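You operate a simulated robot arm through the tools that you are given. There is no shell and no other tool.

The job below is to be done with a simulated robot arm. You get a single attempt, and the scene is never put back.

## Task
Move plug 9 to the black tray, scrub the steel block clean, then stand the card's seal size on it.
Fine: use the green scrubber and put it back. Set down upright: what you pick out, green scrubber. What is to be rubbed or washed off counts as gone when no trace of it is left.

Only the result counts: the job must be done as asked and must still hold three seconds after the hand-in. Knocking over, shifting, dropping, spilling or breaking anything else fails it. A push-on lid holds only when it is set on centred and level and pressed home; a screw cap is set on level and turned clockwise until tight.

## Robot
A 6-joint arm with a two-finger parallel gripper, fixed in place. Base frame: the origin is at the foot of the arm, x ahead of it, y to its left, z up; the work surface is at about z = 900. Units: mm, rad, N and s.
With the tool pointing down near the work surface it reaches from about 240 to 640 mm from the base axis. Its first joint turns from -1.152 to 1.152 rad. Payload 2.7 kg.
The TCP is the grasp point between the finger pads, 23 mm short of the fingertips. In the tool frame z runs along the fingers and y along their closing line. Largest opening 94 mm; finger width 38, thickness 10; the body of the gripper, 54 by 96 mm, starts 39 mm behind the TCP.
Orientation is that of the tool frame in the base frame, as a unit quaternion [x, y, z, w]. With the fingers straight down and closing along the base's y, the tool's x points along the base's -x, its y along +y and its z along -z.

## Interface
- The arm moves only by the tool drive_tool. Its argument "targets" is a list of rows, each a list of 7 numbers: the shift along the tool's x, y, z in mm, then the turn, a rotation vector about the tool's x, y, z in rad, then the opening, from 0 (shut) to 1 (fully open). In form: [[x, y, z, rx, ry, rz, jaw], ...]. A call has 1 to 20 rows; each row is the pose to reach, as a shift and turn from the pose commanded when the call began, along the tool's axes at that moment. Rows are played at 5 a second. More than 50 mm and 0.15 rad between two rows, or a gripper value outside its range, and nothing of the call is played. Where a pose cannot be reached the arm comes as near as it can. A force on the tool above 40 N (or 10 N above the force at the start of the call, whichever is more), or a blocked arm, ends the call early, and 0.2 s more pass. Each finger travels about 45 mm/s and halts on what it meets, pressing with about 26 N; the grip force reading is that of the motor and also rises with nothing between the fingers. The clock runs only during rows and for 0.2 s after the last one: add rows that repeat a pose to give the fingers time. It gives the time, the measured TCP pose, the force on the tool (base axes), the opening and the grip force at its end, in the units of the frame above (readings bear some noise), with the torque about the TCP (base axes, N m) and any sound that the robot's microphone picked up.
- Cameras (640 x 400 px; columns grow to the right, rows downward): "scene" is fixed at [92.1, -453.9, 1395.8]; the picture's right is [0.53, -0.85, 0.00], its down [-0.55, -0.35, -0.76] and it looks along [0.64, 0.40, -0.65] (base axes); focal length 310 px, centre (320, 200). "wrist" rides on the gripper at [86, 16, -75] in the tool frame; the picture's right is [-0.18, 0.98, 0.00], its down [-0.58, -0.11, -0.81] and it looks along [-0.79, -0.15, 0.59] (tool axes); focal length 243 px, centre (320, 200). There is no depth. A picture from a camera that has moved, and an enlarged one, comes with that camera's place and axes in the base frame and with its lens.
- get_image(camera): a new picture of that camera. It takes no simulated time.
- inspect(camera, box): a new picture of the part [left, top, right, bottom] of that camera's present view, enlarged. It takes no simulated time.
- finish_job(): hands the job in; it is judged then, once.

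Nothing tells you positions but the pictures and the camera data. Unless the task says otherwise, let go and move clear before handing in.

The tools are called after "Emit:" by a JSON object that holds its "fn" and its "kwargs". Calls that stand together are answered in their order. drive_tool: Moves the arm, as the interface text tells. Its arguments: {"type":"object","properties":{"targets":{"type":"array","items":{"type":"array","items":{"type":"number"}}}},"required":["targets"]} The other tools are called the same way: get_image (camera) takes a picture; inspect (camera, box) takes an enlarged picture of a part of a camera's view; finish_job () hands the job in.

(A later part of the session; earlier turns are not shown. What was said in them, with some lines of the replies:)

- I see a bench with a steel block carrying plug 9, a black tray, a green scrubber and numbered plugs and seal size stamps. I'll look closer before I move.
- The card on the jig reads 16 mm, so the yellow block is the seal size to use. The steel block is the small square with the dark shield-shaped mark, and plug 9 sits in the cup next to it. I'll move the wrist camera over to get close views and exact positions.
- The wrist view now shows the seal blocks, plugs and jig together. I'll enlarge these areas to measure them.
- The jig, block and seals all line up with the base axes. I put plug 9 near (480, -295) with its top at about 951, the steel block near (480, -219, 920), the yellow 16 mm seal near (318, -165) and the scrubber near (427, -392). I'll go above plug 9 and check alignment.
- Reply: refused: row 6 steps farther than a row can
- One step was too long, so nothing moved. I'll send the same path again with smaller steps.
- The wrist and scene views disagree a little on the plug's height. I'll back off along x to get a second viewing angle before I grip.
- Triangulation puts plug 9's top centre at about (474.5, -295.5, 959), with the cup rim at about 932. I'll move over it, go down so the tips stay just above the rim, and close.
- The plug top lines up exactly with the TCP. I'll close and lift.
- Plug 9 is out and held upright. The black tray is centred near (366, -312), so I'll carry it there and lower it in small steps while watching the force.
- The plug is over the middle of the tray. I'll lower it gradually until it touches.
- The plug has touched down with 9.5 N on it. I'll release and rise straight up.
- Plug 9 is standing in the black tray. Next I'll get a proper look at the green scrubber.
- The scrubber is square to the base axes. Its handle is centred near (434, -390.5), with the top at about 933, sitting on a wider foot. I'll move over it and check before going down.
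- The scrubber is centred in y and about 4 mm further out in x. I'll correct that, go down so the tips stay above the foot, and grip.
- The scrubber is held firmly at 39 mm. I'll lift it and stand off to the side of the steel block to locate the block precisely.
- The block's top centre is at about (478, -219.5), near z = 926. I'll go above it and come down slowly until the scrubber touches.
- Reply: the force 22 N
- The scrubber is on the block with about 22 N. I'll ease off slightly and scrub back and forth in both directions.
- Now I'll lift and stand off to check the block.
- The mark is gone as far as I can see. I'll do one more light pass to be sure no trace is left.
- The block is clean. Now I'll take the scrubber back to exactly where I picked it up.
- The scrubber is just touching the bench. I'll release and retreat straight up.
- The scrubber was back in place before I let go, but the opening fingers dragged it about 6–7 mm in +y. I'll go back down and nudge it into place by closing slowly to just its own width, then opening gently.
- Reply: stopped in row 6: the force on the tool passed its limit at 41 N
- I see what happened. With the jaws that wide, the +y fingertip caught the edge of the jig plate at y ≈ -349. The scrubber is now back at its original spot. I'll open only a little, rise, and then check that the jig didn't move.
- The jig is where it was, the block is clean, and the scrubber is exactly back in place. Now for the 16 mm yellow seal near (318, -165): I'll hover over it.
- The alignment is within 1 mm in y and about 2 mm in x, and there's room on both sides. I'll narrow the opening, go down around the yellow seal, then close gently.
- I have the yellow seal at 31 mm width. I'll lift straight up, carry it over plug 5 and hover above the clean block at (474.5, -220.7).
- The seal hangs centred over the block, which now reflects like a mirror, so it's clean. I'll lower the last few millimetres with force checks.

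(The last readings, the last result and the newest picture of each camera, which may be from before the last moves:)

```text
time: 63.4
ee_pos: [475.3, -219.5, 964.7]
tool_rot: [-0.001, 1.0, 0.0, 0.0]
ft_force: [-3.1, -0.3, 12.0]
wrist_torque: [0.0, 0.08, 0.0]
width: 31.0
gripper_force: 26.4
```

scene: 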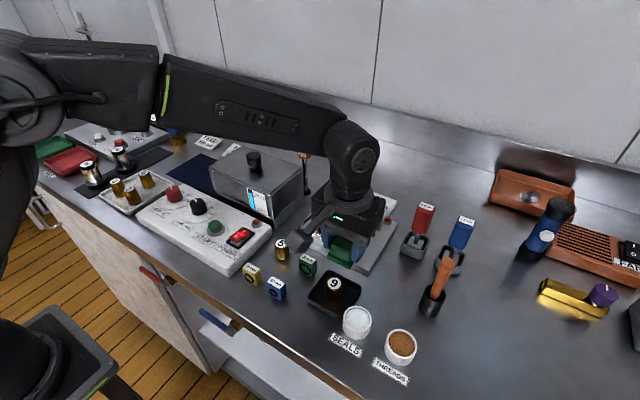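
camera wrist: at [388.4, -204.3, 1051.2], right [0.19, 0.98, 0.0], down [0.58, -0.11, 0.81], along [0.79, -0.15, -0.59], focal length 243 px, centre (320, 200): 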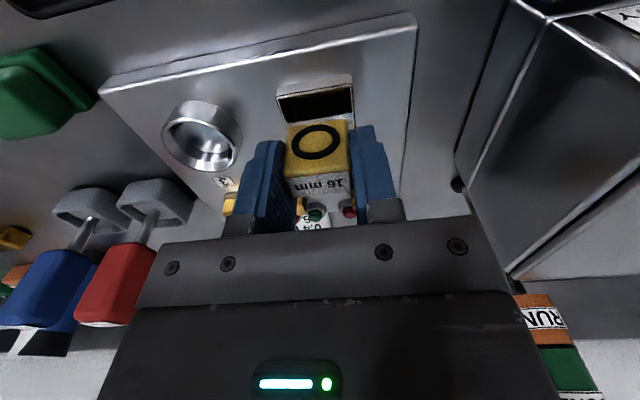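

The seal is seated with a clear contact force. I'll ease off slightly, open slowly and rise.

Emit:
{"fn": "drive_tool", "kwargs": {"targets": [[0, 0, -0.5, 0, 0, 0, 0.15], [0, 0, -0.5, 0, 0, 0, 0.32], [0, 0, -0.5, 0, 0, 0, 0.335], [0, 0, -0.5, 0, 0, 0, 0.35], [0, 0, -0.5, 0, 0, 0, 0.38], [0, 0, -0.5, 0, 0, 0, 0.42], [0, 0, -0.5, 0, 0, 0, 0.46], [0, 0, -0.5, 0, 0, 0, 0.46], [0, 0, -10, 0, 0, 0, 0.46], [0, 0, -30, 0, 0, 0, 0.46], [0, 0, -60, 0, 0, 0, 0.46], [0, 0, -90, 0, 0, 0, 0.46], [30, -30, -90, 0, 0, 0, 0.46], [60, -60, -90, 0, 0, 0, 0.46], [78, -90, -90, 0, 0, 0, 0.46], [78, -90, -90, 0, 0, 0, 0.46]]}}

Emit:
{"fn": "get_image", "kwargs": {"camera": "wrist"}}

Emit:
{"fn": "inspect", "kwargs": {"camera": "wrist", "box": [380, 60, 500, 160]}}

Emit:
{"fn": "get_image", "kwargs": {"camera": "scene"}}

Emit:
{"fn": "inspect", "kwargs": {"camera": "scene", "box": [250, 180, 410, 310]}}

```text
time: 66.8
ee_pos: [398.8, -310.4, 1054.0]
tool_rot: [0.0, 1.0, 0.0, -0.001]
ft_force: [-0.4, -0.4, 0.4]
wrist_torque: [0.0, 0.0, 0.0]
width: 43.0
gripper_force: 0.1
```

```text
taken
camera wrist: at [311.9, -294.2, 1128.1], right [0.18, 0.98, 0.0], down [0.58, -0.11, 0.81], along [0.79, -0.15, -0.59], focal length 243 px, centre (320, 200)
```

wrist: 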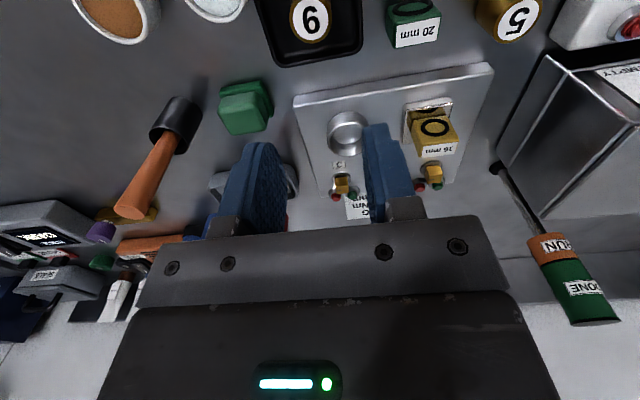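

```text
4.00 times, centred on (440, 110) of wrist
camera zoom: at [311.9, -294.2, 1128.1], right [0.18, 0.98, 0.0], down [0.58, -0.11, 0.81], along [0.79, -0.15, -0.59], focal length 970 px, centre (-160, 560)
```

zoom: 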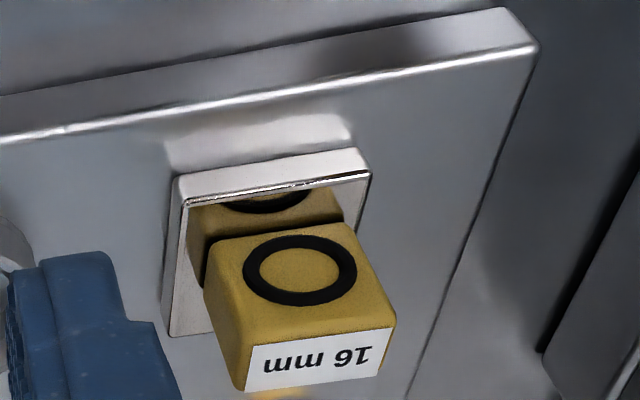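

```text
taken
```

scene: 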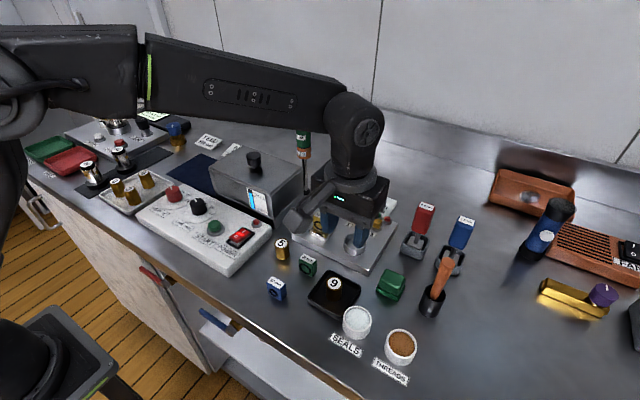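

```text
3.08 times, centred on (330, 245) of scene
camera zoom: at [92.1, -454.0, 1395.8], right [0.53, -0.85, 0.0], down [-0.55, -0.35, -0.76], along [0.64, 0.4, -0.65], focal length 955 px, centre (289, 62)
```

zoom: 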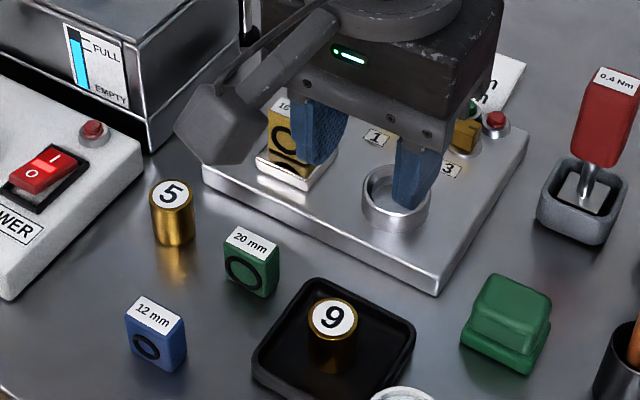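

I'll move the arm clear and do a final check of everything.

Emit:
{"fn": "drive_tool", "kwargs": {"targets": [[20, 0, -40, 0, 0, 0, 0.46], [40, 0, -80, 0, 0, 0, 0.46], [60, 0, -120, 0, 0, 0, 0.46], [70, 30, -150, 0, 0, 0, 0.46], [80, 70, -150, 0, 0, 0, 0.46], [90, 110, -150, 0, 0, 0, 0.46], [95, 150, -150, 0, 0, 0, 0.46], [95, 150, -150, 0, 0, 0, 0.46]]}}

Emit:
{"fn": "inspect", "kwargs": {"camera": "scene", "box": [290, 180, 410, 280]}}

Emit:
{"fn": "inspect", "kwargs": {"camera": "scene", "box": [300, 190, 348, 240]}}

Emit:
{"fn": "get_image", "kwargs": {"camera": "scene"}}

Emit:
{"fn": "get_image", "kwargs": {"camera": "wrist"}}

Emit:
{"fn": "inspect", "kwargs": {"camera": "scene", "box": [300, 250, 420, 325]}}

```text
time: 68.6
ee_pos: [302.5, -158.7, 1203.6]
tool_rot: [0.001, 1.0, 0.0, 0.0]
ft_force: [1.1, 0.3, 0.7]
wrist_torque: [0.01, 0.01, 0.0]
width: 43.5
gripper_force: 0.1
```

```text
4.00 times, centred on (350, 230) of scene
camera zoom: at [92.1, -453.9, 1395.8], right [0.53, -0.85, 0.0], down [-0.55, -0.35, -0.76], along [0.64, 0.4, -0.65], focal length 1241 px, centre (200, 80)
```

zoom: 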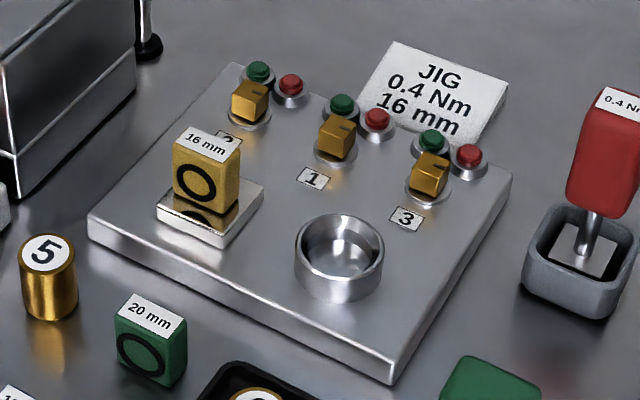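

```text
8.00 times, centred on (324, 215) of scene
camera zoom: at [92.1, -453.9, 1395.8], right [0.53, -0.85, 0.0], down [-0.55, -0.35, -0.76], along [0.64, 0.4, -0.65], focal length 2482 px, centre (288, 80)
```

zoom: 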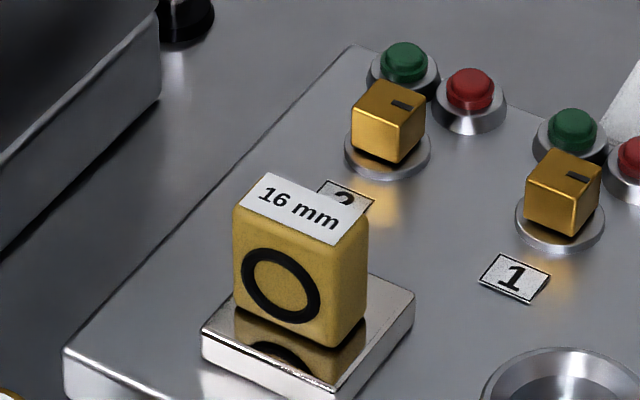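

```text
taken
```

scene: 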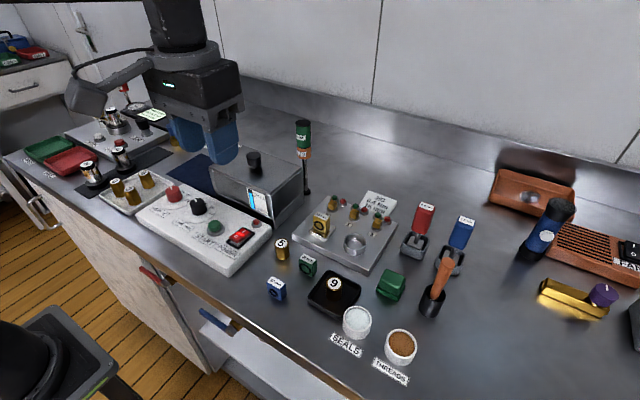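

```text
taken
camera wrist: at [217.0, -142.6, 1278.2], right [0.19, 0.98, 0.0], down [0.58, -0.11, 0.81], along [0.79, -0.15, -0.59], focal length 243 px, centre (320, 200)
```

wrist: 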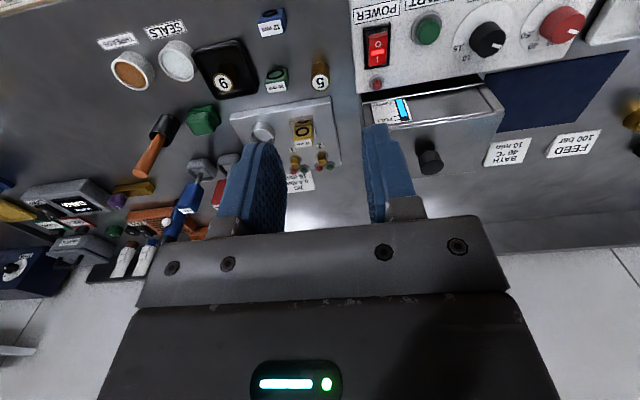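

```text
5.33 times, centred on (360, 288) of scene
camera zoom: at [92.1, -453.9, 1395.8], right [0.53, -0.85, 0.0], down [-0.55, -0.35, -0.76], along [0.64, 0.4, -0.65], focal length 1655 px, centre (107, -267)
```

zoom: 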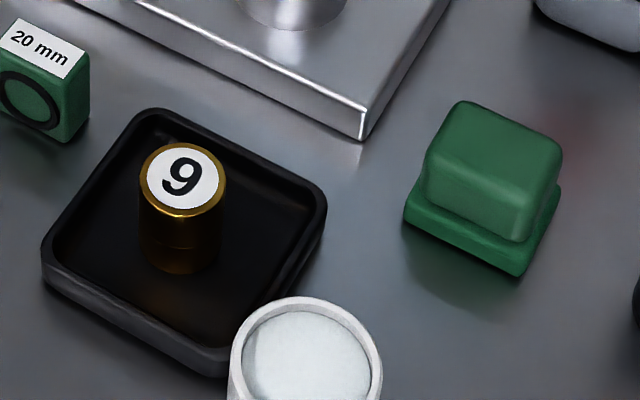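

Plug 9 stands in the black tray, the steel block is clean with the 16 mm seal upright on it, and the scrubber is back upright in its original place. The other objects look unmoved and the arm is clear, so I'm handing in.

Emit:
{"fn": "finish_job", "kwargs": {}}

```text
The job is handed in.
```

The job is done and handed in. I don't have the judge's result.

- **Plug 9:** it stands upright in the black tray.
- **Steel block:** I scrubbed it twice with the green scrubber. No mark shows in the close-up pictures, and the surface now reflects like a mirror.
- **Seal:** the card reads 16 mm, so the yellow 16 mm block now stands upright and roughly centred on the steel block.
- **Green scrubber:** it is back upright in its original place.

**Scrubber nudge:** the opening fingers dragged the scrubber about 7 mm when I first set it down, so I went back to nudge it into place. During that, a fingertip pressed on the edge of the jig plate with about 41 N and the arm stopped itself. Before-and-after pictures show no shift in the jig or anything else.
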